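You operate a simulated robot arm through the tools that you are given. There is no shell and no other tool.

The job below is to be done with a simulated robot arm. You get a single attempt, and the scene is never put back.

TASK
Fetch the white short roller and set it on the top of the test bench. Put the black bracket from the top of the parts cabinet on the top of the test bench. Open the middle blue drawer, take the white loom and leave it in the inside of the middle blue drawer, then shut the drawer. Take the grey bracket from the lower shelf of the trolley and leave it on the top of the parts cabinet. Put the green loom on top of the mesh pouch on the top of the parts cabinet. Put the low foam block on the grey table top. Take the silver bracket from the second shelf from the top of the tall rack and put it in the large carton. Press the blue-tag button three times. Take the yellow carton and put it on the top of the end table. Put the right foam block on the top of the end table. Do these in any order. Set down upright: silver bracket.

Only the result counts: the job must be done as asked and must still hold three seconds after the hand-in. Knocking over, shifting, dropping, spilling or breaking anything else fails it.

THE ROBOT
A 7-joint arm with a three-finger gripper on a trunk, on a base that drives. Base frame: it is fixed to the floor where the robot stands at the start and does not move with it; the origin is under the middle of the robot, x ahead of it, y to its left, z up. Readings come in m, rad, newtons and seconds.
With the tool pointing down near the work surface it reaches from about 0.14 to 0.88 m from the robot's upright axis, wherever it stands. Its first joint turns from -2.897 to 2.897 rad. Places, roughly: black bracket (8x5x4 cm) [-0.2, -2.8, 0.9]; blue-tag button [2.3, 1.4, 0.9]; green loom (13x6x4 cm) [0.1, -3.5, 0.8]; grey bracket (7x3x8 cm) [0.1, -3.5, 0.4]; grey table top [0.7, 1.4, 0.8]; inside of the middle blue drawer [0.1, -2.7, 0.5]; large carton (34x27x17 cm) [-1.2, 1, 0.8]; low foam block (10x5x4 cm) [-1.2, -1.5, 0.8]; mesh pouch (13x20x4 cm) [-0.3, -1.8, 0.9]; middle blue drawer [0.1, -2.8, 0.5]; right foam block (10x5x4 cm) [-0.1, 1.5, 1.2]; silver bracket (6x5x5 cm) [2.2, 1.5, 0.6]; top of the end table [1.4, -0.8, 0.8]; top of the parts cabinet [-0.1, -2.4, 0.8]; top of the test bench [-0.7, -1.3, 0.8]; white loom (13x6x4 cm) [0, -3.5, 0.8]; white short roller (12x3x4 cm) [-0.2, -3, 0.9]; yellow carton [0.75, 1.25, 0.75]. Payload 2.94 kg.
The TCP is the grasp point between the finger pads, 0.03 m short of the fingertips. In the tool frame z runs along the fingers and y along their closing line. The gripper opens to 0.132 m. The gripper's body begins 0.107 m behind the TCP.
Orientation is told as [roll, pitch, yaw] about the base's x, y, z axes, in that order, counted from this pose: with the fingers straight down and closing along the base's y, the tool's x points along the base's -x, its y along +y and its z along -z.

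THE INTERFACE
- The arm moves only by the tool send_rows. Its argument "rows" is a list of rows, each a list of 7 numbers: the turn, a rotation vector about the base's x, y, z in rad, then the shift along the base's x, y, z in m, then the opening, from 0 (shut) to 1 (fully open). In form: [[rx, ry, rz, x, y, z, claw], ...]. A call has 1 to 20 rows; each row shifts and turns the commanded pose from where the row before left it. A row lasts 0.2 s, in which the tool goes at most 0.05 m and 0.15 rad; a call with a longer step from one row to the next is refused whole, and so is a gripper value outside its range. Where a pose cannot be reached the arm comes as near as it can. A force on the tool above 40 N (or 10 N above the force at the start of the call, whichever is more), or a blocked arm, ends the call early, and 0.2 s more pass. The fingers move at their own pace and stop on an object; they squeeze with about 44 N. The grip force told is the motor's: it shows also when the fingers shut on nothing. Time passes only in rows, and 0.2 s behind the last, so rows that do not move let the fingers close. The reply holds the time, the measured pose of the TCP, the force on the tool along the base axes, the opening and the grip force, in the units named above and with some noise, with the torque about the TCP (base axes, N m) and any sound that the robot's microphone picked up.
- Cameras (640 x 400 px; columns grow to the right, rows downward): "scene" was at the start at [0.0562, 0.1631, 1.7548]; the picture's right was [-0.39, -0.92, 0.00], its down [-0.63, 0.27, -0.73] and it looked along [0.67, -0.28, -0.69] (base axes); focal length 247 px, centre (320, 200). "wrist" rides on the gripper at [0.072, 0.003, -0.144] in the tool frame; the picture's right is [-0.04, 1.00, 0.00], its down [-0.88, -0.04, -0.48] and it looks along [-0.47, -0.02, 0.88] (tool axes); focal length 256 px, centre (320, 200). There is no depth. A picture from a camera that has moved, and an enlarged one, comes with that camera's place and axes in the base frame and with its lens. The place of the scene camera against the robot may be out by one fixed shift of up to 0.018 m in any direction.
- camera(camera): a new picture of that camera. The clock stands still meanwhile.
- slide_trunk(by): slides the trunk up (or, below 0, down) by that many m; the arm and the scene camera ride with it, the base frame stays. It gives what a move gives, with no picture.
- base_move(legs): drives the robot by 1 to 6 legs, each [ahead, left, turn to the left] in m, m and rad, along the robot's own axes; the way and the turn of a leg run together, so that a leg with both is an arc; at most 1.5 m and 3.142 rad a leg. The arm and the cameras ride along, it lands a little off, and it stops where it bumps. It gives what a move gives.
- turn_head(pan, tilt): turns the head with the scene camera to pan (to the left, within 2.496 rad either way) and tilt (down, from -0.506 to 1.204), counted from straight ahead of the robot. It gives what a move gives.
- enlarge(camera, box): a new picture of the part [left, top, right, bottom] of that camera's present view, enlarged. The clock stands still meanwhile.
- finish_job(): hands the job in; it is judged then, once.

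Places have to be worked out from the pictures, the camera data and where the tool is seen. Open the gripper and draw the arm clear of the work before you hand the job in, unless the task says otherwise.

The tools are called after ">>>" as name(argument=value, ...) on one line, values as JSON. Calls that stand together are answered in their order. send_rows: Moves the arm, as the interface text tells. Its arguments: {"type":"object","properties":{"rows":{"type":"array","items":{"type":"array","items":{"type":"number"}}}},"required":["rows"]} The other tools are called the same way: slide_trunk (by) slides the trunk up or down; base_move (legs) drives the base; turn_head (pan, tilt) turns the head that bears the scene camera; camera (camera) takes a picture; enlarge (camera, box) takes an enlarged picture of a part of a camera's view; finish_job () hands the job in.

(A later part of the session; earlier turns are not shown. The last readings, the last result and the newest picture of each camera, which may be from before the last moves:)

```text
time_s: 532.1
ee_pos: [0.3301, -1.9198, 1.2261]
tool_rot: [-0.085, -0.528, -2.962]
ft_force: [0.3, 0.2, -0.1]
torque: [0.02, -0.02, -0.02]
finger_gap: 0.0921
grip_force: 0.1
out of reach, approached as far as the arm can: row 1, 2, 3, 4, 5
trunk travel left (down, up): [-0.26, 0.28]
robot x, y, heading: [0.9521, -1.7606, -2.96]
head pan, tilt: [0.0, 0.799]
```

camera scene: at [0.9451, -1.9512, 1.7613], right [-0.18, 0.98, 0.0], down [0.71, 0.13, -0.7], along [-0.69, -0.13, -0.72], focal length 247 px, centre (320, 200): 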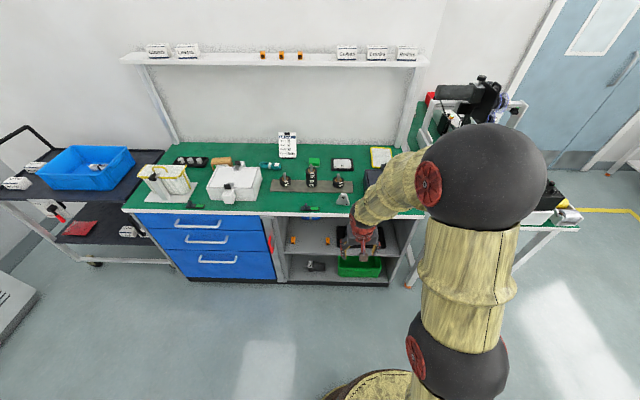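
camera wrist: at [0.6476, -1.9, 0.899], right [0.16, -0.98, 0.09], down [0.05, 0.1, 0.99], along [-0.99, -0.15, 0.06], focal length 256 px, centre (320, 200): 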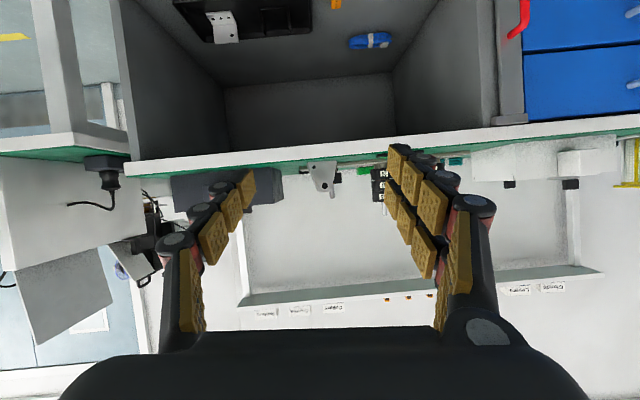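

Un-tilting is blocked in this posture. I'll try it closer to the robot's axis.

>>> send_rows(rows=[[0, 0, 0, 0.045, 0.008, -0.015, 0.7], [0, 0, 0, 0.045, 0.008, -0.015, 0.7], [0, 0, 0, 0.045, 0.008, -0.015, 0.7], [0, 0, 0, 0.045, 0.008, -0.015, 0.7], [0.0238, -0.1288, 0, 0, 0, 0, 0.7], [0.0238, -0.1288, 0, 0, 0, 0, 0.7], [0.0238, -0.1288, 0, 0, 0, 0, 0.7], [0.0238, -0.1288, 0, 0, 0, 0, 0.7]])

>>> camera(camera="scene")

```text
time_s: 533.9
ee_pos: [0.5122, -1.8869, 1.1615]
tool_rot: [-0.088, -0.338, -2.96]
ft_force: [0.3, 0.0, 0.6]
torque: [-0.04, 0.01, 0.02]
finger_gap: 0.0925
grip_force: 0.0
out of reach, approached as far as the arm can: row 6, 7, 8
trunk travel left (down, up): [-0.26, 0.28]
robot x, y, heading: [0.954, -1.7587, -2.964]
head pan, tilt: [0.0, 0.799]
```

```text
taken
camera scene: at [0.9465, -1.9508, 1.7614], right [-0.18, 0.98, 0.0], down [0.7, 0.13, -0.7], along [-0.69, -0.13, -0.72], focal length 247 px, centre (320, 200)
```

scene: 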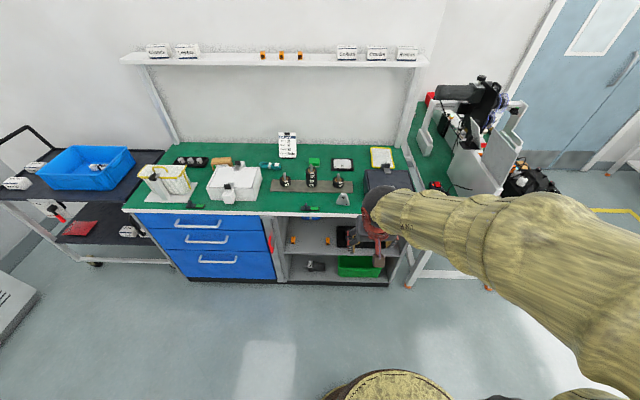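

Progress (pitch -0.34). I continue closer in and un-tilt more.

>>> send_rows(rows=[[0, 0, 0, 0.04, 0.007, -0.02, 0.7], [0, 0, 0, 0.04, 0.007, -0.02, 0.7], [0.0238, -0.1288, 0, 0, 0, -0.01, 0.7], [0.0238, -0.1288, 0, 0, 0, -0.01, 0.7], [0.017, -0.09, 0, 0, 0, -0.01, 0.7], [-0.0826, -0.0152, 0, 0, 0, 0, 0.7]])

```text
time_s: 535.3
ee_pos: [0.615, -1.865, 1.1017]
tool_rot: [-0.101, -0.21, -2.96]
ft_force: [0.3, 0.4, 0.1]
torque: [0.02, 0.0, -0.02]
finger_gap: 0.0924
grip_force: 0.0
out of reach, approached as far as the arm can: row 3, 4, 5, 6
trunk travel left (down, up): [-0.26, 0.28]
robot x, y, heading: [0.9542, -1.7601, -2.955]
head pan, tilt: [0.0, 0.799]
```

I test whether a yaw turn frees the wrist.

>>> send_rows(rows=[[0, 0, 0.12, 0, 0, 0, 0.7], [0, 0, 0.12, 0, 0, 0, 0.7], [0.02, -0.1, 0, 0, 0, 0, 0.7]])

```text
time_s: 536.1
ee_pos: [0.6151, -1.8644, 1.1014]
tool_rot: [-0.102, -0.209, -2.96]
ft_force: [-0.3, -0.4, 0.1]
torque: [0.0, -0.01, -0.03]
finger_gap: 0.0922
grip_force: 0.0
out of reach, approached as far as the arm can: row 1, 2, 3
trunk travel left (down, up): [-0.26, 0.28]
robot x, y, heading: [0.9513, -1.7596, -2.957]
head pan, tilt: [0.0, 0.799]
```

Positive yaw is blocked, so that joint is at its stop; I turn the other way and then un-tilt.

>>> send_rows(rows=[[0, 0, -0.14, 0, 0, 0, 0.7], [0, 0, -0.14, 0, 0, 0, 0.7], [0, 0, -0.14, 0, 0, 0, 0.7], [0, 0, -0.14, 0, 0, 0, 0.7]])

```text
time_s: 537.1
ee_pos: [0.6147, -1.865, 1.1021]
tool_rot: [-0.101, -0.211, 2.762]
ft_force: [0.0, -0.3, -0.3]
torque: [-0.02, 0.02, -0.01]
finger_gap: 0.0925
grip_force: 0.0
trunk travel left (down, up): [-0.26, 0.28]
robot x, y, heading: [0.9541, -1.7587, -2.954]
head pan, tilt: [0.0, 0.799]
```

>>> send_rows(rows=[[-0.039, -0.098, 0, 0, 0, 0, 0.7], [-0.039, -0.098, 0, 0, 0, 0, 0.7], [-0.0938, 0.0375, 0, 0, 0, 0, 0.7]])

```text
time_s: 537.9
ee_pos: [0.6151, -1.8655, 1.1028]
tool_rot: [-0.1, -0.156, 2.763]
ft_force: [0.9, -0.5, -0.1]
torque: [-0.01, 0.05, 0.02]
finger_gap: 0.092
grip_force: 0.0
out of reach, approached as far as the arm can: row 1, 2, 3
trunk travel left (down, up): [-0.26, 0.28]
robot x, y, heading: [0.9513, -1.7621, -2.96]
head pan, tilt: [0.0, 0.799]
```

Some gain. I move the tool towards the robot's left to untwist the elbow, then retry.

>>> send_rows(rows=[[0, 0, 0, 0.008, -0.045, 0.01, 0.7], [0, 0, 0, 0.008, -0.045, 0.01, 0.7], [0, 0, 0, 0.0, -0.045, 0.01, 0.7], [0, 0, 0, 0.0, -0.045, 0.01, 0.7], [0, 0, 0, -0.008, -0.045, 0.01, 0.7], [-0.039, -0.098, 0, 0, 0, 0, 0.7], [-0.02, -0.05, 0, 0, 0, 0, 0.7], [-0.0938, 0.0375, 0, 0, 0, 0, 0.7]])

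>>> camera(camera="scene")

```text
time_s: 539.7
ee_pos: [0.6239, -1.9938, 1.0949]
tool_rot: [-0.004, -0.184, 2.746]
ft_force: [-0.9, 0.0, 0.1]
torque: [0.06, -0.07, -0.02]
finger_gap: 0.0924
grip_force: 0.0
out of reach, approached as far as the arm can: row 2, 3, 4, 5, 6, 7, 8
trunk travel left (down, up): [-0.26, 0.28]
robot x, y, heading: [0.9547, -1.7587, -2.957]
head pan, tilt: [0.0, 0.799]
```

```text
taken
camera scene: at [0.9452, -1.952, 1.7612], right [-0.18, 0.98, 0.0], down [0.71, 0.13, -0.7], along [-0.68, -0.13, -0.72], focal length 247 px, centre (320, 200)
```

scene: 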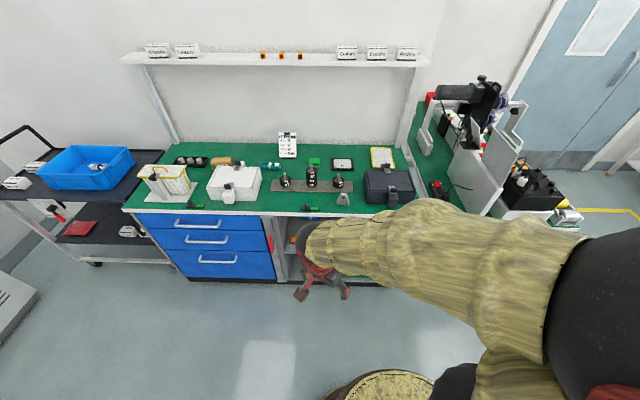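

Roll is now zero. I try swinging out to the forward right and up to let the elbow rise again.

>>> send_rows(rows=[[0, 0, 0, -0.025, 0.035, 0.015, 0.7], [0, 0, 0, -0.025, 0.035, 0.015, 0.7], [0, 0, 0, -0.025, 0.035, 0.015, 0.7], [0, 0, 0, -0.025, 0.035, 0.015, 0.7], [0, 0, 0, -0.025, 0.035, 0.015, 0.7], [0, 0, 0, -0.025, 0.035, 0.015, 0.7], [0, 0, 0, -0.025, 0.035, 0.015, 0.7], [0, 0, 0, -0.025, 0.035, 0.015, 0.7], [-0.039, -0.098, 0, 0, 0, 0, 0.7], [-0.035, -0.08, 0, 0, 0, 0, 0.7]])

>>> camera(camera="scene")

```text
time_s: 541.9
ee_pos: [0.5644, -1.9301, 1.083]
tool_rot: [-0.006, -0.191, 2.746]
ft_force: [-0.9, 0.3, 0.8]
torque: [0.01, 0.01, 0.0]
finger_gap: 0.0924
grip_force: 0.1
out of reach, approached as far as the arm can: row 1, 2, 3, 4, 5, 6, 7, 8, 9, 10
trunk travel left (down, up): [-0.26, 0.28]
robot x, y, heading: [0.9534, -1.7602, -2.963]
head pan, tilt: [0.0, 0.799]
```

```text
taken
camera scene: at [0.9462, -1.9511, 1.7613], right [-0.18, 0.98, 0.0], down [0.7, 0.13, -0.7], along [-0.69, -0.13, -0.72], focal length 247 px, centre (320, 200)
```

scene: 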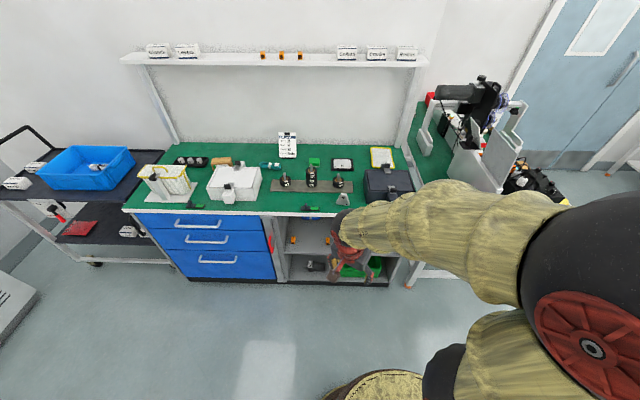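

I'll go back to the forward-tilted low posture and then retrace the original tilt path in reverse (un-tilting while rising), which should restore the good elbow posture.

>>> send_rows(rows=[[0.0504, 0.121, 0, -0.01, 0, -0.02, 0.7], [0.0504, 0.121, 0, -0.01, 0, -0.02, 0.7], [0.0504, 0.121, 0, -0.02, 0, -0.03, 0.7], [0, 0, 0.145, -0.02, -0.005, -0.03, 0.7], [0, 0, 0.145, -0.02, -0.005, -0.03, 0.7], [0, 0, 0.145, -0.02, -0.005, -0.03, 0.7], [0, 0, 0.145, -0.02, -0.005, -0.03, 0.7]])

```text
time_s: 543.5
ee_pos: [0.4415, -1.949, 0.8926]
tool_rot: [-0.005, -0.581, -2.956]
ft_force: [0.3, 0.0, 0.0]
torque: [-0.03, 0.01, 0.02]
finger_gap: 0.0922
grip_force: 0.1
trunk travel left (down, up): [-0.26, 0.28]
robot x, y, heading: [0.9496, -1.7586, -2.956]
head pan, tilt: [0.0, 0.799]
```

Free again. I raise to match the original path height, then un-tilt while rising.

>>> send_rows(rows=[[0, 0, 0, -0.005, 0.0, 0.042, 0.7], [0, 0, 0, -0.005, 0.0, 0.042, 0.7], [0, 0, 0, 0, 0.0, 0.042, 0.7], [0, 0, 0, 0, 0.0, 0.042, 0.7]])

>>> send_rows(rows=[[0.0264, -0.1389, 0, 0, 0.003, 0.04, 0.7], [0.0264, -0.1389, 0, 0, 0.003, 0.04, 0.7], [0.0264, -0.1389, 0, 0, 0.003, 0.035, 0.7], [0.0264, -0.1389, 0, 0, 0.003, 0.03, 0.7]])

>>> camera(camera="scene")

```text
time_s: 544.5
ee_pos: [0.4344, -1.9512, 1.061]
tool_rot: [-0.006, -0.582, -2.956]
ft_force: [-0.2, -0.3, -0.5]
torque: [-0.04, 0.0, 0.0]
finger_gap: 0.0926
grip_force: 0.0
trunk travel left (down, up): [-0.26, 0.28]
robot x, y, heading: [0.9521, -1.7581, -2.958]
head pan, tilt: [0.0, 0.799]
```

```text
time_s: 545.5
ee_pos: [0.4276, -1.9353, 1.1269]
tool_rot: [-0.049, -0.375, -2.959]
ft_force: [0.5, -0.1, 0.3]
torque: [0.03, -0.03, -0.03]
finger_gap: 0.0926
grip_force: 0.2
out of reach, approached as far as the arm can: row 1, 3, 4
trunk travel left (down, up): [-0.26, 0.28]
robot x, y, heading: [0.9513, -1.7595, -2.957]
head pan, tilt: [0.0, 0.799]
```

```text
taken
camera scene: at [0.946, -1.9514, 1.7613], right [-0.18, 0.98, 0.0], down [0.7, 0.13, -0.7], along [-0.69, -0.13, -0.72], focal length 247 px, centre (320, 200)
```

scene: 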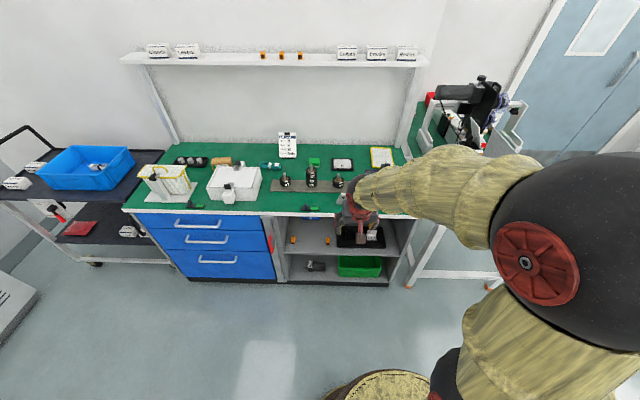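

Likely a wrist flip occurred, with the last joint at its stop for positive yaw. I rotate yaw well to the negative side and then remove the remaining tilt.

>>> send_rows(rows=[[0, 0, -0.145, 0, 0, 0, 0.7], [0, 0, -0.145, 0, 0, 0, 0.7], [0, 0, -0.145, 0, 0, 0, 0.7], [0, 0, -0.145, 0, 0, 0, 0.7], [0, 0, -0.145, 0, 0, 0, 0.7], [0, 0, -0.145, 0, 0, 0, 0.7], [0, 0, -0.145, 0, 0, 0, 0.7], [0, 0, -0.145, 0, 0, 0, 0.7], [0, 0, -0.145, 0, 0, 0, 0.7], [0, 0, -0.145, 0, 0, 0, 0.7]])

```text
time_s: 547.7
ee_pos: [0.4268, -1.9356, 1.124]
tool_rot: [-0.05, -0.378, 1.871]
ft_force: [-0.2, -0.1, 0.3]
torque: [-0.04, -0.02, -0.01]
finger_gap: 0.0924
grip_force: 0.1
trunk travel left (down, up): [-0.26, 0.28]
robot x, y, heading: [0.9492, -1.7588, -2.959]
head pan, tilt: [0.0, 0.799]
```

>>> send_rows(rows=[[-0.1203, -0.0373, 0, 0, 0, 0, 0.7], [-0.1203, -0.0373, 0, 0, 0, 0, 0.7], [-0.1203, -0.0373, 0, 0, 0, 0, 0.7], [-0.0148, 0.0478, 0, 0, 0, 0, 0.7]])

>>> camera(camera="scene")

```text
time_s: 548.7
ee_pos: [0.4254, -1.932, 1.1215]
tool_rot: [0.018, -0.24, 1.863]
ft_force: [0.0, -0.1, -0.1]
torque: [-0.05, -0.02, -0.02]
finger_gap: 0.0924
grip_force: 0.1
out of reach, approached as far as the arm can: row 2, 3
trunk travel left (down, up): [-0.26, 0.28]
robot x, y, heading: [0.9514, -1.7613, -2.96]
head pan, tilt: [0.0, 0.799]
```

```text
taken
camera scene: at [0.9462, -1.9507, 1.7614], right [-0.18, 0.98, 0.0], down [0.7, 0.13, -0.7], along [-0.69, -0.13, -0.72], focal length 247 px, centre (320, 200)
```

scene: 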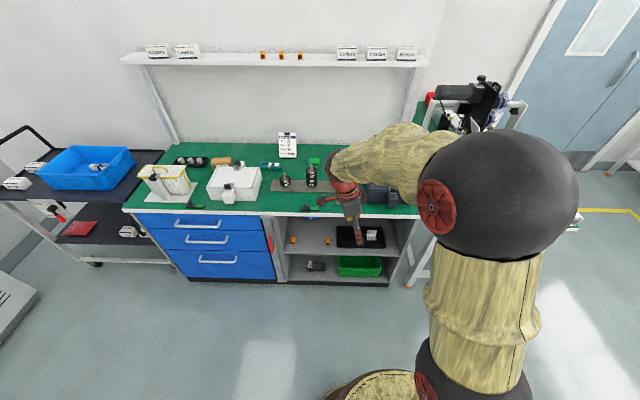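

I now rotate yaw back, tilt well forward, and raise the arm high: passing the forearm through alignment at height should reset the wrist.

>>> send_rows(rows=[[0, 0, 0.145, 0, 0, 0, 0.7], [0, 0, 0.145, 0, 0, 0, 0.7], [0, 0, 0.145, 0, 0, 0, 0.7], [0, 0, 0.145, 0, 0, 0, 0.7], [0, 0, 0.145, 0, 0, 0, 0.7], [-0.0264, 0.1389, 0, 0, 0, 0.0, 0.7], [-0.0264, 0.1389, 0, 0, 0, 0.0, 0.7], [-0.0264, 0.1389, 0, 0, 0, 0.0, 0.7], [0, 0, 0.145, 0, 0, 0, 0.7], [0, 0, 0.145, 0, 0, 0, 0.7], [0, 0, 0.145, 0, 0, 0, 0.7], [0, 0, 0.145, 0, 0, 0, 0.7], [0, 0, 0.145, 0, 0, 0, 0.7]])

```text
time_s: 551.5
ee_pos: [0.4234, -1.933, 1.1227]
tool_rot: [0.354, -0.548, 3.117]
ft_force: [-0.6, 0.5, -0.1]
torque: [-0.04, 0.01, -0.01]
finger_gap: 0.0924
grip_force: 0.1
out of reach, approached as far as the arm can: row 11
trunk travel left (down, up): [-0.26, 0.28]
robot x, y, heading: [0.9506, -1.7582, -2.959]
head pan, tilt: [0.0, 0.799]
```

>>> send_rows(rows=[[0, 0, 0, -0.01, 0, 0.045, 0.7], [0, 0, 0, -0.01, 0, 0.045, 0.7], [0, 0, 0, -0.01, 0, 0.045, 0.7], [0, 0, 0, -0.01, 0, 0.045, 0.7], [0, 0, 0, -0.01, 0, 0.045, 0.7], [0, 0, 0, -0.01, 0, 0.045, 0.7], [0, 0, 0, -0.01, 0, 0.045, 0.7], [0, 0, 0, -0.01, 0, 0.045, 0.7]])

```text
time_s: 553.3
ee_pos: [0.3417, -1.9286, 1.4823]
tool_rot: [0.349, -0.548, 3.115]
ft_force: [-0.2, 0.4, 0.5]
torque: [-0.01, 0.0, -0.01]
finger_gap: 0.0922
grip_force: 0.1
trunk travel left (down, up): [-0.26, 0.28]
robot x, y, heading: [0.9528, -1.7569, -2.96]
head pan, tilt: [0.0, 0.799]
```

Raising worked freely. I now un-tilt at this height.

>>> send_rows(rows=[[-0.0036, -0.137, 0, 0, 0, 0, 0.7], [-0.0036, -0.137, 0, 0, 0, 0, 0.7], [-0.0036, -0.137, 0, 0, 0, 0, 0.7], [-0.0036, -0.137, 0, 0, 0, 0, 0.7], [0.1163, -0.0031, 0, 0, 0, 0, 0.7], [0.1163, -0.0031, 0, 0, 0, 0, 0.7], [0.1163, -0.0031, 0, 0, 0, 0, 0.7], [0, 0, 0.104, 0, 0, 0, 0.7], [0, 0, 0.104, 0, 0, 0, 0.7]])

>>> camera(camera="scene")

```text
time_s: 555.3
ee_pos: [0.342, -1.9312, 1.4822]
tool_rot: [0.002, -0.001, -2.959]
ft_force: [0.8, 0.0, 0.0]
torque: [0.04, 0.0, -0.01]
finger_gap: 0.092
grip_force: 0.0
trunk travel left (down, up): [-0.26, 0.28]
robot x, y, heading: [0.9513, -1.7595, -2.96]
head pan, tilt: [0.0, 0.799]
```

```text
taken
camera scene: at [0.9457, -1.9509, 1.7614], right [-0.18, 0.98, 0.0], down [0.71, 0.13, -0.7], along [-0.69, -0.13, -0.72], focal length 247 px, centre (320, 200)
```

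scene: 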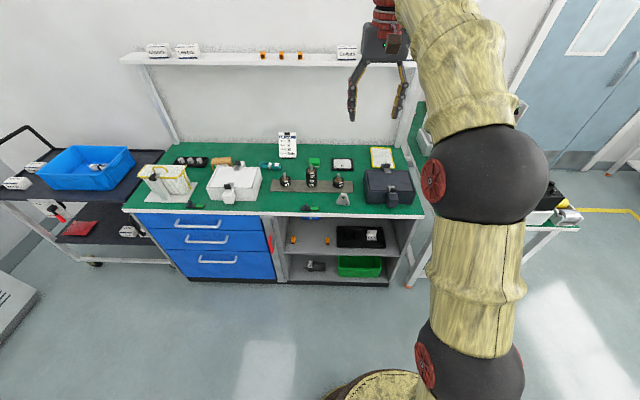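

The wrist is reset and the tool is vertical. I lower it to the usual height and drive to the trolley for the green loom.

>>> send_rows(rows=[[0, 0, 0, 0.01, 0, -0.045, 0.7], [0, 0, 0, 0.01, 0, -0.045, 0.7], [0, 0, 0, 0.01, 0, -0.045, 0.7], [0, 0, 0, 0.01, 0, -0.045, 0.7], [0, 0, 0, 0.01, 0, -0.045, 0.7], [0, 0, 0, 0.01, 0, -0.045, 0.7]])

>>> base_move(legs=[[-0.1, 0, 0], [0, 1.45, 0]])

>>> turn_head(pan=0.1, tilt=0.7)

>>> camera(camera="scene")

```text
time_s: 556.7
ee_pos: [0.4043, -1.9334, 1.212]
tool_rot: [0.001, -0.003, -2.96]
ft_force: [-0.1, 0.0, 0.5]
torque: [0.0, 0.0, -0.01]
finger_gap: 0.0922
grip_force: 0.0
trunk travel left (down, up): [-0.26, 0.28]
robot x, y, heading: [0.9523, -1.7596, -2.958]
head pan, tilt: [0.0, 0.799]
```

```text
time_s: 564.6
ee_pos: [0.7701, -3.3341, 1.2121]
tool_rot: [0.001, -0.001, -2.954]
ft_force: [0.2, -0.6, 0.4]
torque: [-0.02, 0.02, -0.03]
finger_gap: 0.0925
grip_force: 0.1
trunk travel left (down, up): [-0.26, 0.28]
robot x, y, heading: [1.3167, -3.1569, -2.954]
head pan, tilt: [0.0, 0.799]
```

```text
time_s: 565.3
ee_pos: [0.7706, -3.3349, 1.2125]
tool_rot: [0.002, -0.001, -2.954]
ft_force: [-0.4, -0.5, 0.2]
torque: [-0.01, 0.01, 0.03]
finger_gap: 0.0924
grip_force: 0.0
trunk travel left (down, up): [-0.26, 0.28]
robot x, y, heading: [1.3192, -3.1562, -2.954]
head pan, tilt: [0.099, 0.7]
```

```text
taken
camera scene: at [1.3101, -3.359, 1.7696], right [-0.28, 0.96, 0.0], down [0.62, 0.18, -0.76], along [-0.73, -0.22, -0.64], focal length 247 px, centre (320, 200)
```

scene: 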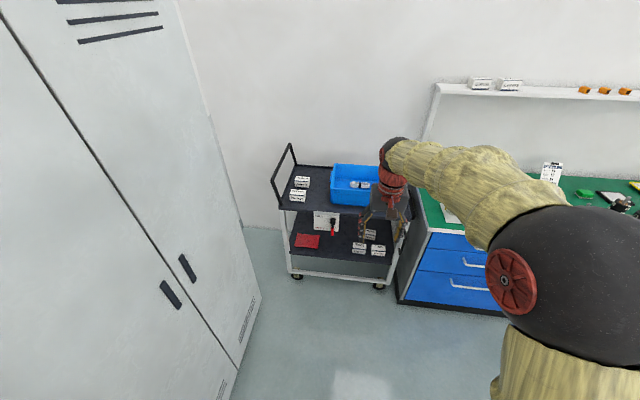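

I drive up to the trolley to look straight down into the blue bin.

>>> base_move(legs=[[0.62, 0.09, 0]])

>>> camera(camera="wrist")

```text
time_s: 568.8
ee_pos: [0.1771, -3.5407, 1.213]
tool_rot: [0.003, 0.001, -2.952]
ft_force: [0.2, 0.0, 0.2]
torque: [0.02, 0.02, 0.01]
finger_gap: 0.0926
grip_force: 0.1
trunk travel left (down, up): [-0.26, 0.28]
robot x, y, heading: [0.7261, -3.3626, -2.952]
head pan, tilt: [0.099, 0.7]
```

```text
taken
camera wrist: at [0.2503, -3.53, 1.3552], right [0.15, -0.99, 0.0], down [-0.87, -0.13, 0.48], along [-0.47, -0.07, -0.88], focal length 256 px, centre (320, 200)
```

wrist: 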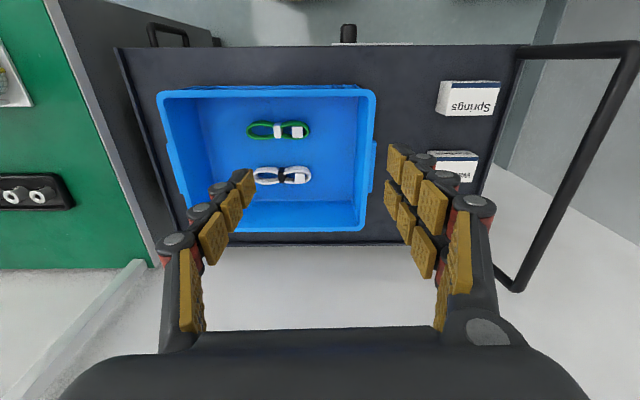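

Both looms are clearly visible; the green one is at about (0.109, -3.46). I rotate the tool 86° so the fingers close across its width, moving above it.

>>> send_rows(rows=[[0, 0, 0.149, -0.0068, 0.0081, -0.01, 0.6], [0, 0, 0.149, -0.0068, 0.0081, -0.01, 0.6], [0, 0, 0.149, -0.0068, 0.0081, -0.01, 0.6], [0, 0, 0.149, -0.0068, 0.0081, -0.01, 0.6], [0, 0, 0.149, -0.0068, 0.0081, -0.01, 0.6], [0, 0, 0.149, -0.0068, 0.0081, -0.01, 0.6], [0, 0, 0.149, -0.0068, 0.0081, -0.01, 0.6], [0, 0, 0.149, -0.0068, 0.0081, -0.01, 0.6], [0, 0, 0.149, -0.0068, 0.0081, -0.01, 0.6], [0, 0, 0.149, -0.0068, 0.0081, -0.01, 0.6]])

>>> camera(camera="wrist")

```text
time_s: 571.0
ee_pos: [0.1096, -3.4588, 1.1103]
tool_rot: [0.005, -0.002, -1.46]
ft_force: [0.5, 0.0, -1.2]
torque: [0.02, 0.0, 0.01]
finger_gap: 0.0792
grip_force: 0.1
trunk travel left (down, up): [-0.26, 0.28]
robot x, y, heading: [0.7204, -3.3618, -2.947]
head pan, tilt: [0.099, 0.7]
```

```text
taken
camera wrist: at [0.1057, -3.3871, 1.2542], right [1.0, 0.07, 0.0], down [0.06, -0.88, 0.48], along [0.03, -0.48, -0.88], focal length 256 px, centre (320, 200)
```

wrist: 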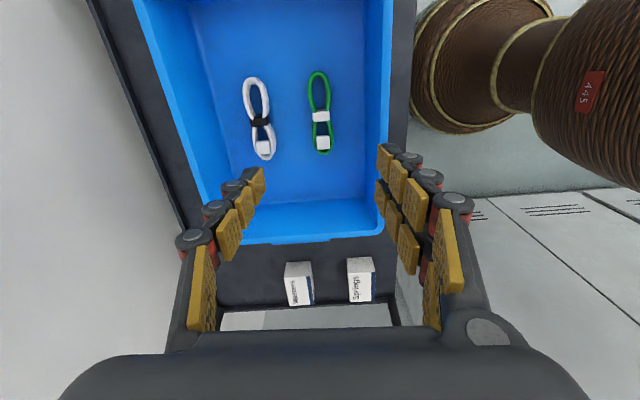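

The green loom lies between the fingers. I descend into the bin part-way and check.

>>> send_rows(rows=[[0, 0, 0.05, 0, -0.004, -0.042, 0.6], [0, 0, 0, 0, 0, -0.042, 0.6], [0, 0, 0, 0, 0, -0.042, 0.6], [0, 0, 0, 0, 0, -0.042, 0.6], [0, 0, 0, 0, 0, -0.042, 0.6]])

>>> camera(camera="wrist")

```text
time_s: 572.2
ee_pos: [0.1109, -3.4634, 0.9036]
tool_rot: [0.003, -0.002, -1.412]
ft_force: [0.0, -0.1, 0.1]
torque: [0.01, -0.03, -0.02]
finger_gap: 0.0792
grip_force: 0.1
trunk travel left (down, up): [-0.26, 0.28]
robot x, y, heading: [0.7197, -3.3627, -2.95]
head pan, tilt: [0.099, 0.7]
```

```text
taken
camera wrist: at [0.103, -3.3923, 1.0464], right [0.99, 0.12, 0.0], down [0.1, -0.87, 0.48], along [0.06, -0.47, -0.88], focal length 256 px, centre (320, 200)
```

wrist: 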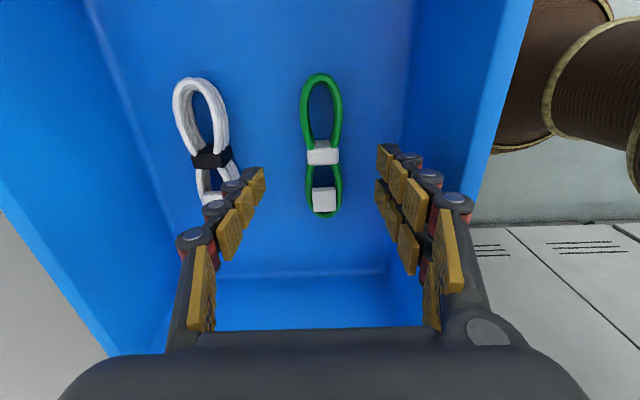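

Well centred and clear of the white loom. I descend further in small steps.

>>> send_rows(rows=[[0, 0, 0, 0.001, 0, -0.03, 0.53], [0, 0, 0, 0, 0, -0.025, 0.53], [0, 0, 0, 0, 0, -0.01, 0.53]])

>>> camera(camera="wrist")

```text
time_s: 573.0
ee_pos: [0.1119, -3.4634, 0.8365]
tool_rot: [0.001, -0.002, -1.412]
ft_force: [-0.4, 0.4, 0.0]
torque: [-0.01, 0.02, -0.01]
finger_gap: 0.0698
grip_force: 0.0
trunk travel left (down, up): [-0.26, 0.28]
robot x, y, heading: [0.7234, -3.3652, -2.95]
head pan, tilt: [0.099, 0.7]
```

```text
taken
camera wrist: at [0.1037, -3.3915, 0.9804], right [0.99, 0.12, 0.0], down [0.1, -0.87, 0.48], along [0.06, -0.47, -0.88], focal length 256 px, centre (320, 200)
```

wrist: 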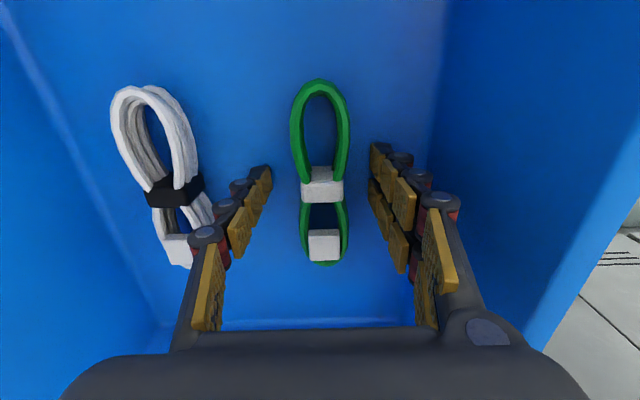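

Still clear; a little lower, then close.

>>> send_rows(rows=[[0, 0, 0, 0, 0, -0.007, 0.53], [0, 0, 0, 0, 0, -0.005, 0.53], [0, 0, 0, 0, 0, -0.004, 0.53]])

```text
time_s: 573.6
ee_pos: [0.1088, -3.4632, 0.8359]
tool_rot: [-0.007, -0.003, -1.412]
ft_force: [12.8, 2.3, 35.7]
torque: [0.29, -1.58, -0.03]
finger_gap: 0.0583
grip_force: 10.6
trunk travel left (down, up): [-0.26, 0.28]
robot x, y, heading: [0.723, -3.3625, -2.949]
head pan, tilt: [0.099, 0.7]
stopped in row 3: the force on the tool passed its limit at 47 N (the readings are from after the stop); the commanded pose is now the measured one
```

The fingertips touched the bin floor (≈0.803). I raise 4 mm and close on the loom.

>>> send_rows(rows=[[0, 0, 0, 0.001, 0, 0.004, 0.53], [0, 0, 0, 0, 0, 0, 0.4], [0, 0, 0, 0, 0, 0, 0.25], [0, 0, 0, 0, 0, 0, 0.1], [0, 0, 0, 0, 0, 0, 0.0], [0, 0, 0, 0, 0, 0, 0.0]])

>>> camera(camera="wrist")

```text
time_s: 575.0
ee_pos: [0.1107, -3.4634, 0.8365]
tool_rot: [-0.004, -0.004, -1.413]
ft_force: [7.9, 1.0, 18.4]
torque: [0.03, -0.52, 0.01]
finger_gap: 0.0395
grip_force: 22.9
trunk travel left (down, up): [-0.26, 0.28]
robot x, y, heading: [0.7237, -3.3634, -2.951]
head pan, tilt: [0.099, 0.7]
```

```text
taken
camera wrist: at [0.1029, -3.3919, 0.9789], right [0.99, 0.12, 0.0], down [0.1, -0.87, 0.48], along [0.05, -0.47, -0.88], focal length 256 px, centre (320, 200)
```

wrist: 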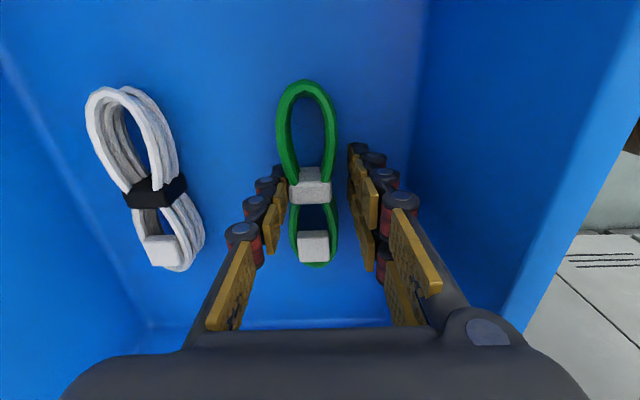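

The fingers are dragging on the floor (18 N). I raise a bit more and finish closing.

>>> send_rows(rows=[[0, 0, 0, -0.002, 0, 0.004, 0.0], [0, 0, 0, 0, 0, 0, 0.0], [0, 0, 0, 0, 0, 0, 0.0], [0, 0, 0, 0, 0, 0, 0.0]])

>>> camera(camera="wrist")

```text
time_s: 576.0
ee_pos: [0.1065, -3.4645, 0.8402]
tool_rot: [-0.001, -0.002, -1.413]
ft_force: [-0.1, -0.2, -0.9]
torque: [0.01, 0.0, 0.01]
finger_gap: 0.0389
grip_force: 44.2
trunk travel left (down, up): [-0.26, 0.28]
robot x, y, heading: [0.7247, -3.3638, -2.951]
head pan, tilt: [0.099, 0.7]
```

```text
taken
camera wrist: at [0.0998, -3.3916, 0.9818], right [0.99, 0.12, 0.0], down [0.1, -0.87, 0.48], along [0.05, -0.47, -0.88], focal length 256 px, centre (320, 200)
```

wrist: 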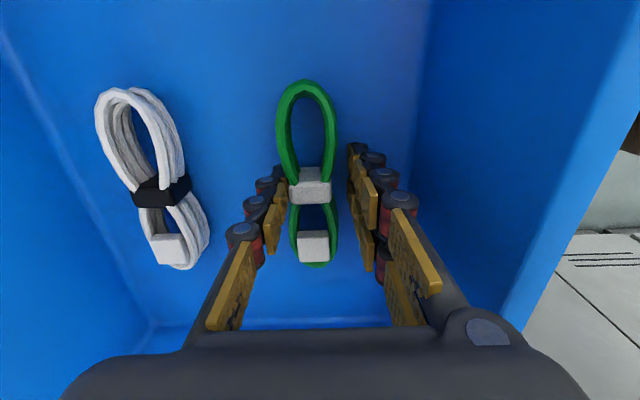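

Grip force is full at 3.9 cm, so the loom is held. I lift gently and check.

>>> send_rows(rows=[[0, 0, 0, 0, 0, 0.01, 0.0], [0, 0, 0, 0, 0, 0.025, 0.0], [0, 0, 0, 0, 0, 0.035, 0.0]])

>>> camera(camera="wrist")

```text
time_s: 576.8
ee_pos: [0.1077, -3.4626, 0.9094]
tool_rot: [-0.002, -0.004, -1.411]
ft_force: [1.1, -0.1, -1.2]
torque: [-0.01, 0.03, -0.03]
finger_gap: 0.0389
grip_force: 43.7
trunk travel left (down, up): [-0.26, 0.28]
robot x, y, heading: [0.7262, -3.3615, -2.948]
head pan, tilt: [0.099, 0.7]
```

```text
taken
camera wrist: at [0.1005, -3.3909, 1.0524], right [0.99, 0.12, 0.0], down [0.1, -0.87, 0.48], along [0.05, -0.47, -0.88], focal length 256 px, centre (320, 200)
```

wrist: 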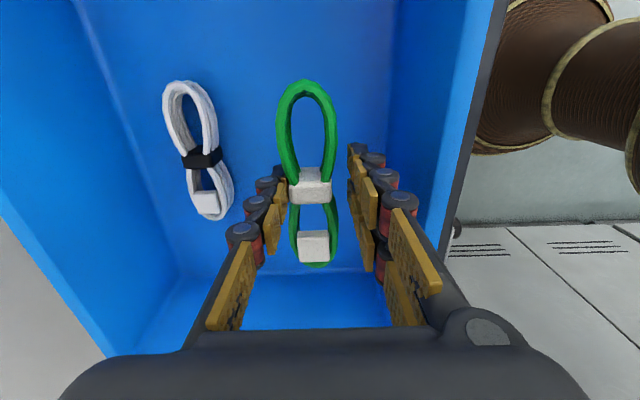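

The green loom is held. I raise it and drive along to the right end of the cabinet, to the mesh pouch.

>>> send_rows(rows=[[0, 0, 0, 0, 0, 0.045, 0.0], [0, 0, 0, 0, 0, 0.045, 0.0], [0, 0, 0, 0, 0, 0.045, 0.0], [0, 0, 0, 0, 0, 0.045, 0.0], [0, 0, 0, 0, 0, 0.045, 0.0], [0, 0, 0, 0, 0, 0.045, 0.0], [0, 0, 0, 0.02, 0, 0.02, 0.0]])

>>> base_move(legs=[[-0.4, 0, 0], [0, -1.4, 0], [0, -0.32, 0]])

>>> camera(camera="wrist")

```text
time_s: 578.4
ee_pos: [0.1278, -3.4617, 1.2017]
tool_rot: [-0.004, -0.003, -1.411]
ft_force: [0.9, 0.7, -1.0]
torque: [0.03, 0.04, -0.01]
finger_gap: 0.0388
grip_force: 44.0
trunk travel left (down, up): [-0.26, 0.28]
robot x, y, heading: [0.7235, -3.3643, -2.946]
head pan, tilt: [0.099, 0.7]
```

```text
time_s: 589.2
ee_pos: [0.1992, -1.6943, 1.2006]
tool_rot: [-0.004, -0.002, -1.417]
ft_force: [-0.4, 0.0, -1.5]
torque: [-0.01, -0.01, 0.03]
finger_gap: 0.0389
grip_force: 43.9
trunk travel left (down, up): [-0.26, 0.28]
robot x, y, heading: [0.7983, -1.6015, -2.957]
head pan, tilt: [0.099, 0.7]
```

```text
taken
camera wrist: at [0.1913, -1.6235, 1.3434], right [0.99, 0.11, 0.0], down [0.1, -0.87, 0.48], along [0.05, -0.47, -0.88], focal length 256 px, centre (320, 200)
```

wrist: 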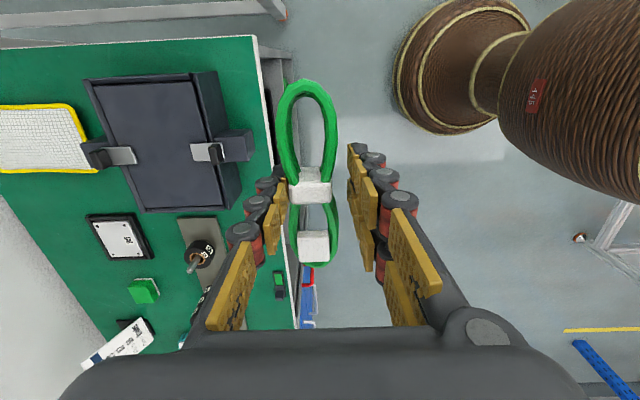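

I drive forward and rotate the loom so that it lies along the pouch's long side, over its centre at (-0.327, -1.807).

>>> base_move(legs=[[0.39, 0, 0]])

>>> send_rows(rows=[[0, 0, -0.147, -0.012, -0.0037, 0, 0], [0, 0, -0.147, -0.012, -0.0037, 0, 0], [0, 0, -0.147, -0.012, -0.0037, 0, 0], [0, 0, -0.147, -0.012, -0.0037, 0, 0], [0, 0, -0.147, -0.012, -0.0037, 0, 0], [0, 0, -0.147, -0.012, -0.0037, 0, 0], [0, 0, -0.147, -0.012, -0.0037, 0, 0], [0, 0, -0.147, -0.012, -0.0037, -0.01, 0], [0, 0, -0.147, -0.012, -0.0037, -0.01, 0], [0, 0, -0.147, -0.012, -0.0037, -0.01, 0], [0, 0, -0.147, -0.01, -0.0037, -0.01, 0]])

>>> camera(camera="wrist")

>>> camera(camera="scene")

```text
time_s: 591.6
ee_pos: [-0.1798, -1.7618, 1.1998]
tool_rot: [-0.001, -0.004, -1.424]
ft_force: [-0.6, 0.5, 0.2]
torque: [0.02, -0.03, 0.02]
finger_gap: 0.0391
grip_force: 44.4
trunk travel left (down, up): [-0.26, 0.28]
robot x, y, heading: [0.4227, -1.6705, -2.964]
head pan, tilt: [0.099, 0.7]
```

```text
time_s: 594.0
ee_pos: [-0.3098, -1.8041, 1.1579]
tool_rot: [-0.004, 0.0, -3.041]
ft_force: [-0.7, 0.1, -1.0]
torque: [-0.03, -0.02, -0.03]
finger_gap: 0.0391
grip_force: 43.9
trunk travel left (down, up): [-0.26, 0.28]
robot x, y, heading: [0.4187, -1.6725, -2.964]
head pan, tilt: [0.099, 0.7]
```

```text
taken
camera wrist: at [-0.237, -1.8001, 1.3014], right [0.06, -1.0, 0.0], down [-0.88, -0.05, 0.48], along [-0.48, -0.02, -0.88], focal length 256 px, centre (320, 200)
```

wrist: 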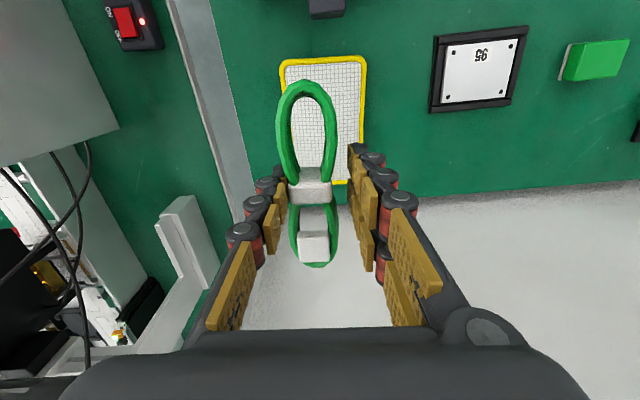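

```text
taken
camera scene: at [0.4095, -1.8712, 1.7695], right [-0.28, 0.96, 0.0], down [0.62, 0.18, -0.76], along [-0.73, -0.21, -0.64], focal length 247 px, centre (320, 200)
```

scene: 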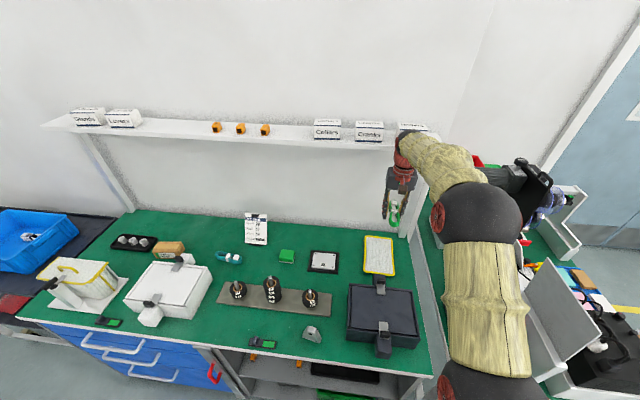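

The loom hangs above the pouch. I descend first, then shift 2 cm to the pouch's centre below shelf level.

>>> send_rows(rows=[[0, 0, 0, 0, 0, -0.042, 0], [0, 0, 0, 0, 0, -0.042, 0], [0, 0, 0, 0, 0, -0.042, 0], [0, 0, 0, -0.01, -0.001, -0.03, 0], [0, 0, 0, -0.01, -0.001, -0.02, 0]])

>>> camera(camera="wrist")

```text
time_s: 595.2
ee_pos: [-0.3316, -1.8045, 0.9847]
tool_rot: [-0.003, 0.0, -3.04]
ft_force: [-0.3, -0.3, -1.8]
torque: [-0.02, -0.01, -0.01]
finger_gap: 0.0386
grip_force: 44.7
trunk travel left (down, up): [-0.26, 0.28]
robot x, y, heading: [0.4222, -1.672, -2.962]
head pan, tilt: [0.099, 0.7]
```

```text
taken
camera wrist: at [-0.2579, -1.7997, 1.1274], right [0.06, -1.0, 0.0], down [-0.88, -0.05, 0.48], along [-0.48, -0.02, -0.88], focal length 256 px, centre (320, 200)
```

wrist: 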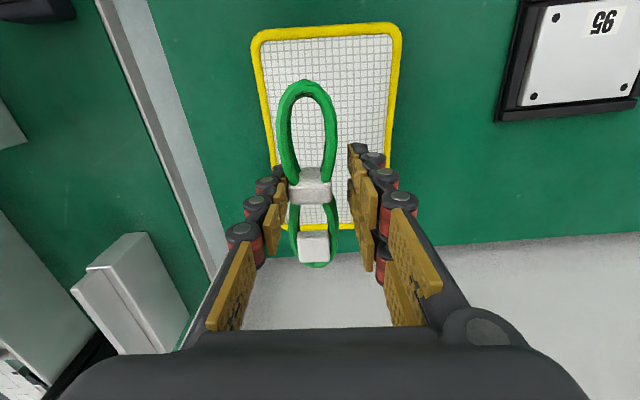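

I shift 1.3 cm sideways to centre the loom on the pouch and lower gently.

>>> send_rows(rows=[[0, 0, 0, -0.009, -0.013, -0.015, 0], [0, 0, 0, 0, 0, -0.015, 0], [0, 0, 0, 0, 0, -0.012, 0], [0, 0, 0, 0, 0, -0.006, 0]])

>>> send_rows(rows=[[0, 0, 0, 0, 0, -0.004, 0], [0, 0, 0, 0, 0, -0.004, 0], [0, 0, 0, 0, 0, -0.004, 0]])

>>> camera(camera="wrist")

```text
time_s: 596.2
ee_pos: [-0.3404, -1.8177, 0.9355]
tool_rot: [-0.004, 0.0, -3.04]
ft_force: [-0.5, -0.6, -1.9]
torque: [-0.01, 0.0, -0.02]
finger_gap: 0.0389
grip_force: 44.5
trunk travel left (down, up): [-0.26, 0.28]
robot x, y, heading: [0.4164, -1.6675, -2.964]
head pan, tilt: [0.099, 0.7]
```

```text
time_s: 597.0
ee_pos: [-0.3395, -1.8174, 0.9243]
tool_rot: [-0.003, -0.001, -3.042]
ft_force: [0.2, 0.1, -1.5]
torque: [-0.02, 0.0, 0.03]
finger_gap: 0.0389
grip_force: 43.8
trunk travel left (down, up): [-0.26, 0.28]
robot x, y, heading: [0.4216, -1.671, -2.965]
head pan, tilt: [0.099, 0.7]
```

```text
taken
camera wrist: at [-0.2665, -1.8139, 1.0673], right [0.06, -1.0, 0.0], down [-0.88, -0.05, 0.48], along [-0.48, -0.03, -0.88], focal length 256 px, centre (320, 200)
```

wrist: 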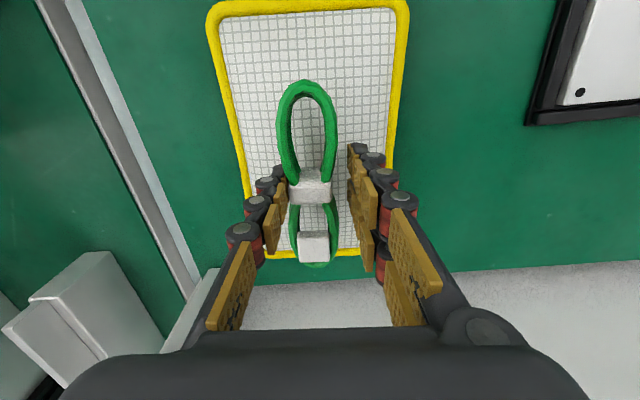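

Centred; I keep stepping down until contact.

>>> send_rows(rows=[[0, 0, 0, 0, 0, -0.004, 0], [0, 0, 0, 0, 0, -0.004, 0], [0, 0, 0, 0, 0, -0.004, 0]])

>>> send_rows(rows=[[0, 0, 0, 0, 0, -0.003, 0], [0, 0, 0, 0, 0, -0.003, 0], [0, 0, 0, 0, 0, -0.003, 0]])

```text
time_s: 597.8
ee_pos: [-0.3391, -1.8165, 0.9146]
tool_rot: [-0.001, -0.005, -3.041]
ft_force: [3.6, 2.2, 14.1]
torque: [0.08, -0.71, 0.05]
finger_gap: 0.0386
grip_force: 43.7
trunk travel left (down, up): [-0.26, 0.28]
robot x, y, heading: [0.4206, -1.6714, -2.962]
head pan, tilt: [0.099, 0.7]
```

```text
time_s: 598.4
ee_pos: [-0.3425, -1.8202, 0.9137]
tool_rot: [-0.002, -0.012, -3.04]
ft_force: [0.2, -0.1, 13.0]
torque: [-0.03, -0.69, 0.04]
finger_gap: 0.039
grip_force: 43.5
trunk travel left (down, up): [-0.26, 0.28]
robot x, y, heading: [0.4186, -1.6703, -2.962]
head pan, tilt: [0.099, 0.7]
stopped in row 2: the force on the tool passed its limit at 43 N (the readings are from after the stop); the commanded pose is now the measured one
```

Contact made. I relieve 3 mm and open gently.

>>> send_rows(rows=[[0, 0, 0, 0, 0, 0.003, 0.0], [0, 0, 0, 0, 0, 0, 0.2], [0, 0, 0, 0, 0, 0, 0.35], [0, 0, 0, 0, 0, 0, 0.45], [0, 0, 0, 0, 0, 0, 0.5], [0, 0, 0, 0, 0, 0, 0.5]])

>>> camera(camera="wrist")

```text
time_s: 599.8
ee_pos: [-0.3415, -1.8188, 0.9139]
tool_rot: [-0.002, -0.007, -3.039]
ft_force: [-0.2, -0.7, 0.3]
torque: [0.01, -0.03, -0.05]
finger_gap: 0.0661
grip_force: 0.1
trunk travel left (down, up): [-0.26, 0.28]
robot x, y, heading: [0.4205, -1.6745, -2.963]
head pan, tilt: [0.099, 0.7]
```

```text
taken
camera wrist: at [-0.2675, -1.8145, 1.0568], right [0.06, -1.0, 0.0], down [-0.87, -0.05, 0.48], along [-0.48, -0.03, -0.88], focal length 256 px, centre (320, 200)
```

wrist: 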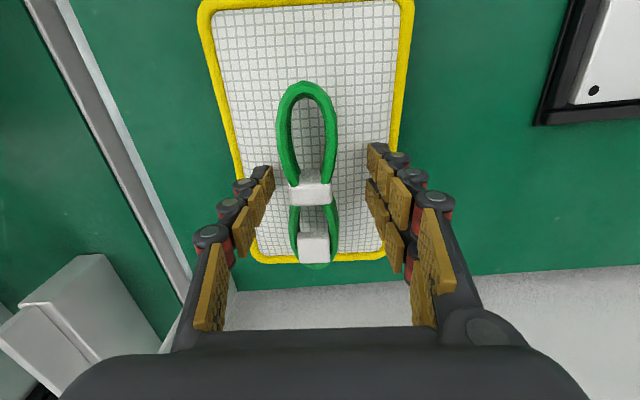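

The green loom rests on the mesh pouch. I rise, drawing back from the shelf as I go up.

>>> send_rows(rows=[[0, 0, 0, 0, 0, 0.02, 0.5], [0, 0, 0, 0, 0, 0.035, 0.5], [0, 0, 0, 0.01, 0.002, 0.04, 0.5], [0, 0, 0, 0.025, 0.004, 0.04, 0.5], [0, 0, 0, 0.025, 0.004, 0.04, 0.5], [0, 0, 0, 0.025, 0.004, 0.04, 0.5], [0, 0, 0, 0.03, 0.004, 0.04, 0.5], [0, 0, 0, 0.04, 0.004, 0.02, 0.5]])

>>> camera(camera="wrist")

```text
refused: row 7 steps farther than a row can; nothing moved
```

```text
taken
camera wrist: at [-0.2675, -1.8145, 1.0568], right [0.06, -1.0, 0.0], down [-0.87, -0.05, 0.48], along [-0.48, -0.03, -0.88], focal length 256 px, centre (320, 200)
```

wrist: 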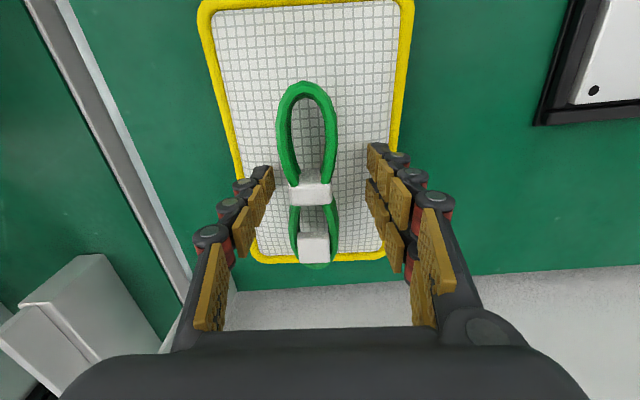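

One step was a hair too long; I resend.

>>> send_rows(rows=[[0, 0, 0, 0, 0, 0.02, 0.5], [0, 0, 0, 0, 0, 0.035, 0.5], [0, 0, 0, 0.01, 0.002, 0.04, 0.5], [0, 0, 0, 0.025, 0.004, 0.04, 0.5], [0, 0, 0, 0.025, 0.004, 0.04, 0.5], [0, 0, 0, 0.025, 0.004, 0.04, 0.5], [0, 0, 0, 0.025, 0.004, 0.04, 0.5], [0, 0, 0, 0.04, 0.004, 0.02, 0.5]])

>>> camera(camera="wrist")

```text
time_s: 601.6
ee_pos: [-0.1874, -1.7946, 1.1934]
tool_rot: [-0.002, -0.007, -3.041]
ft_force: [-0.7, -0.1, -0.8]
torque: [0.01, 0.05, 0.02]
finger_gap: 0.0658
grip_force: 0.0
trunk travel left (down, up): [-0.26, 0.28]
robot x, y, heading: [0.4175, -1.6698, -2.966]
head pan, tilt: [0.099, 0.7]
```

```text
taken
camera wrist: at [-0.1147, -1.7906, 1.3362], right [0.06, -1.0, 0.0], down [-0.87, -0.05, 0.48], along [-0.48, -0.03, -0.88], focal length 256 px, centre (320, 200)
```

wrist: 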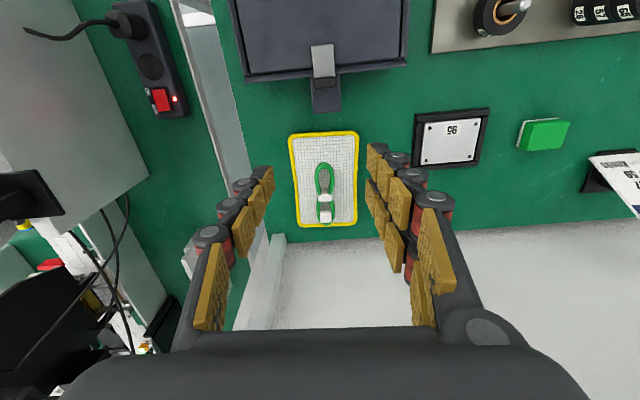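

The green loom lies fully on the mesh pouch. Now the middle drawer: I back away and drive in front of the blue drawers.

>>> base_move(legs=[[-0.55, 0, 0], [0, 1.0, 0]])

>>> turn_head(pan=0.0, tilt=0.75)

>>> camera(camera="scene")

```text
time_s: 609.5
ee_pos: [0.5318, -2.6741, 1.1927]
tool_rot: [-0.001, -0.007, -3.051]
ft_force: [0.2, -0.7, -0.3]
torque: [-0.01, -0.04, 0.0]
finger_gap: 0.0661
grip_force: 0.0
trunk travel left (down, up): [-0.26, 0.28]
robot x, y, heading: [1.1427, -2.5568, -2.97]
head pan, tilt: [0.099, 0.7]
```

```text
time_s: 610.2
ee_pos: [0.5328, -2.674, 1.1926]
tool_rot: [-0.002, -0.008, -3.052]
ft_force: [0.0, 0.2, 0.2]
torque: [0.0, 0.01, -0.02]
finger_gap: 0.0659
grip_force: 0.2
trunk travel left (down, up): [-0.26, 0.28]
robot x, y, heading: [1.1416, -2.5558, -2.976]
head pan, tilt: [0.0, 0.75]
```

```text
taken
camera scene: at [1.1323, -2.747, 1.7654], right [-0.17, 0.99, 0.0], down [0.67, 0.12, -0.73], along [-0.72, -0.12, -0.68], focal length 247 px, centre (320, 200)
```

scene: 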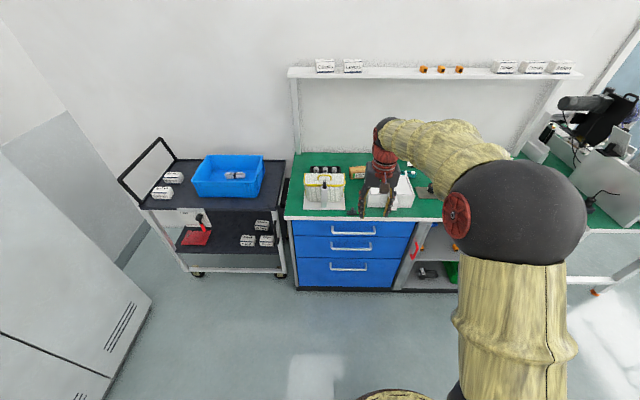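

>>> enlarge(camera="scene", box=[280, 200, 440, 300])

>>> camera(camera="wrist")

```text
4.00 times, centred on (360, 250) of scene
camera zoom: at [1.1323, -2.747, 1.7654], right [-0.17, 0.99, 0.0], down [0.67, 0.12, -0.73], along [-0.72, -0.12, -0.68], focal length 989 px, centre (160, 0)
```

zoom: 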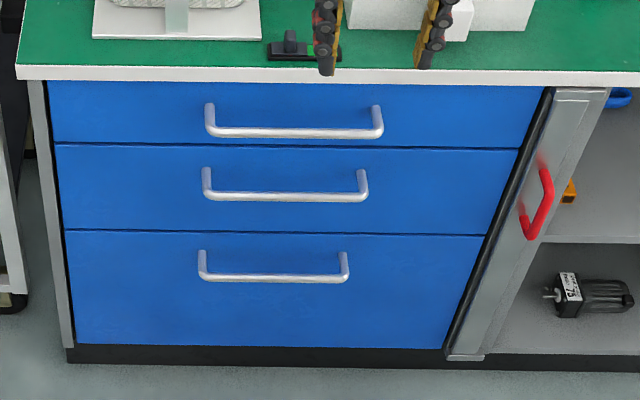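

```text
taken
camera wrist: at [0.6064, -2.6708, 1.3352], right [0.05, -1.0, 0.0], down [-0.87, -0.04, 0.48], along [-0.48, -0.02, -0.88], focal length 256 px, centre (320, 200)
```

wrist: 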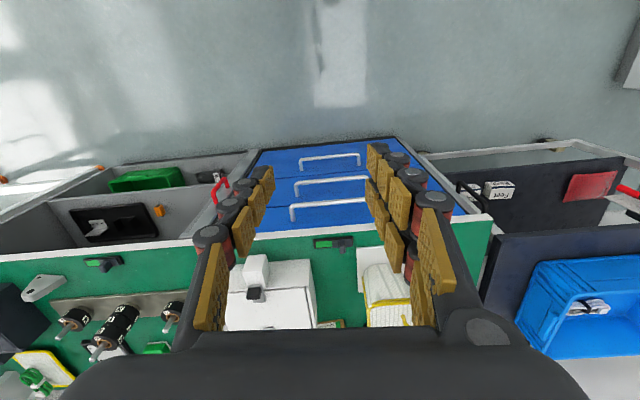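

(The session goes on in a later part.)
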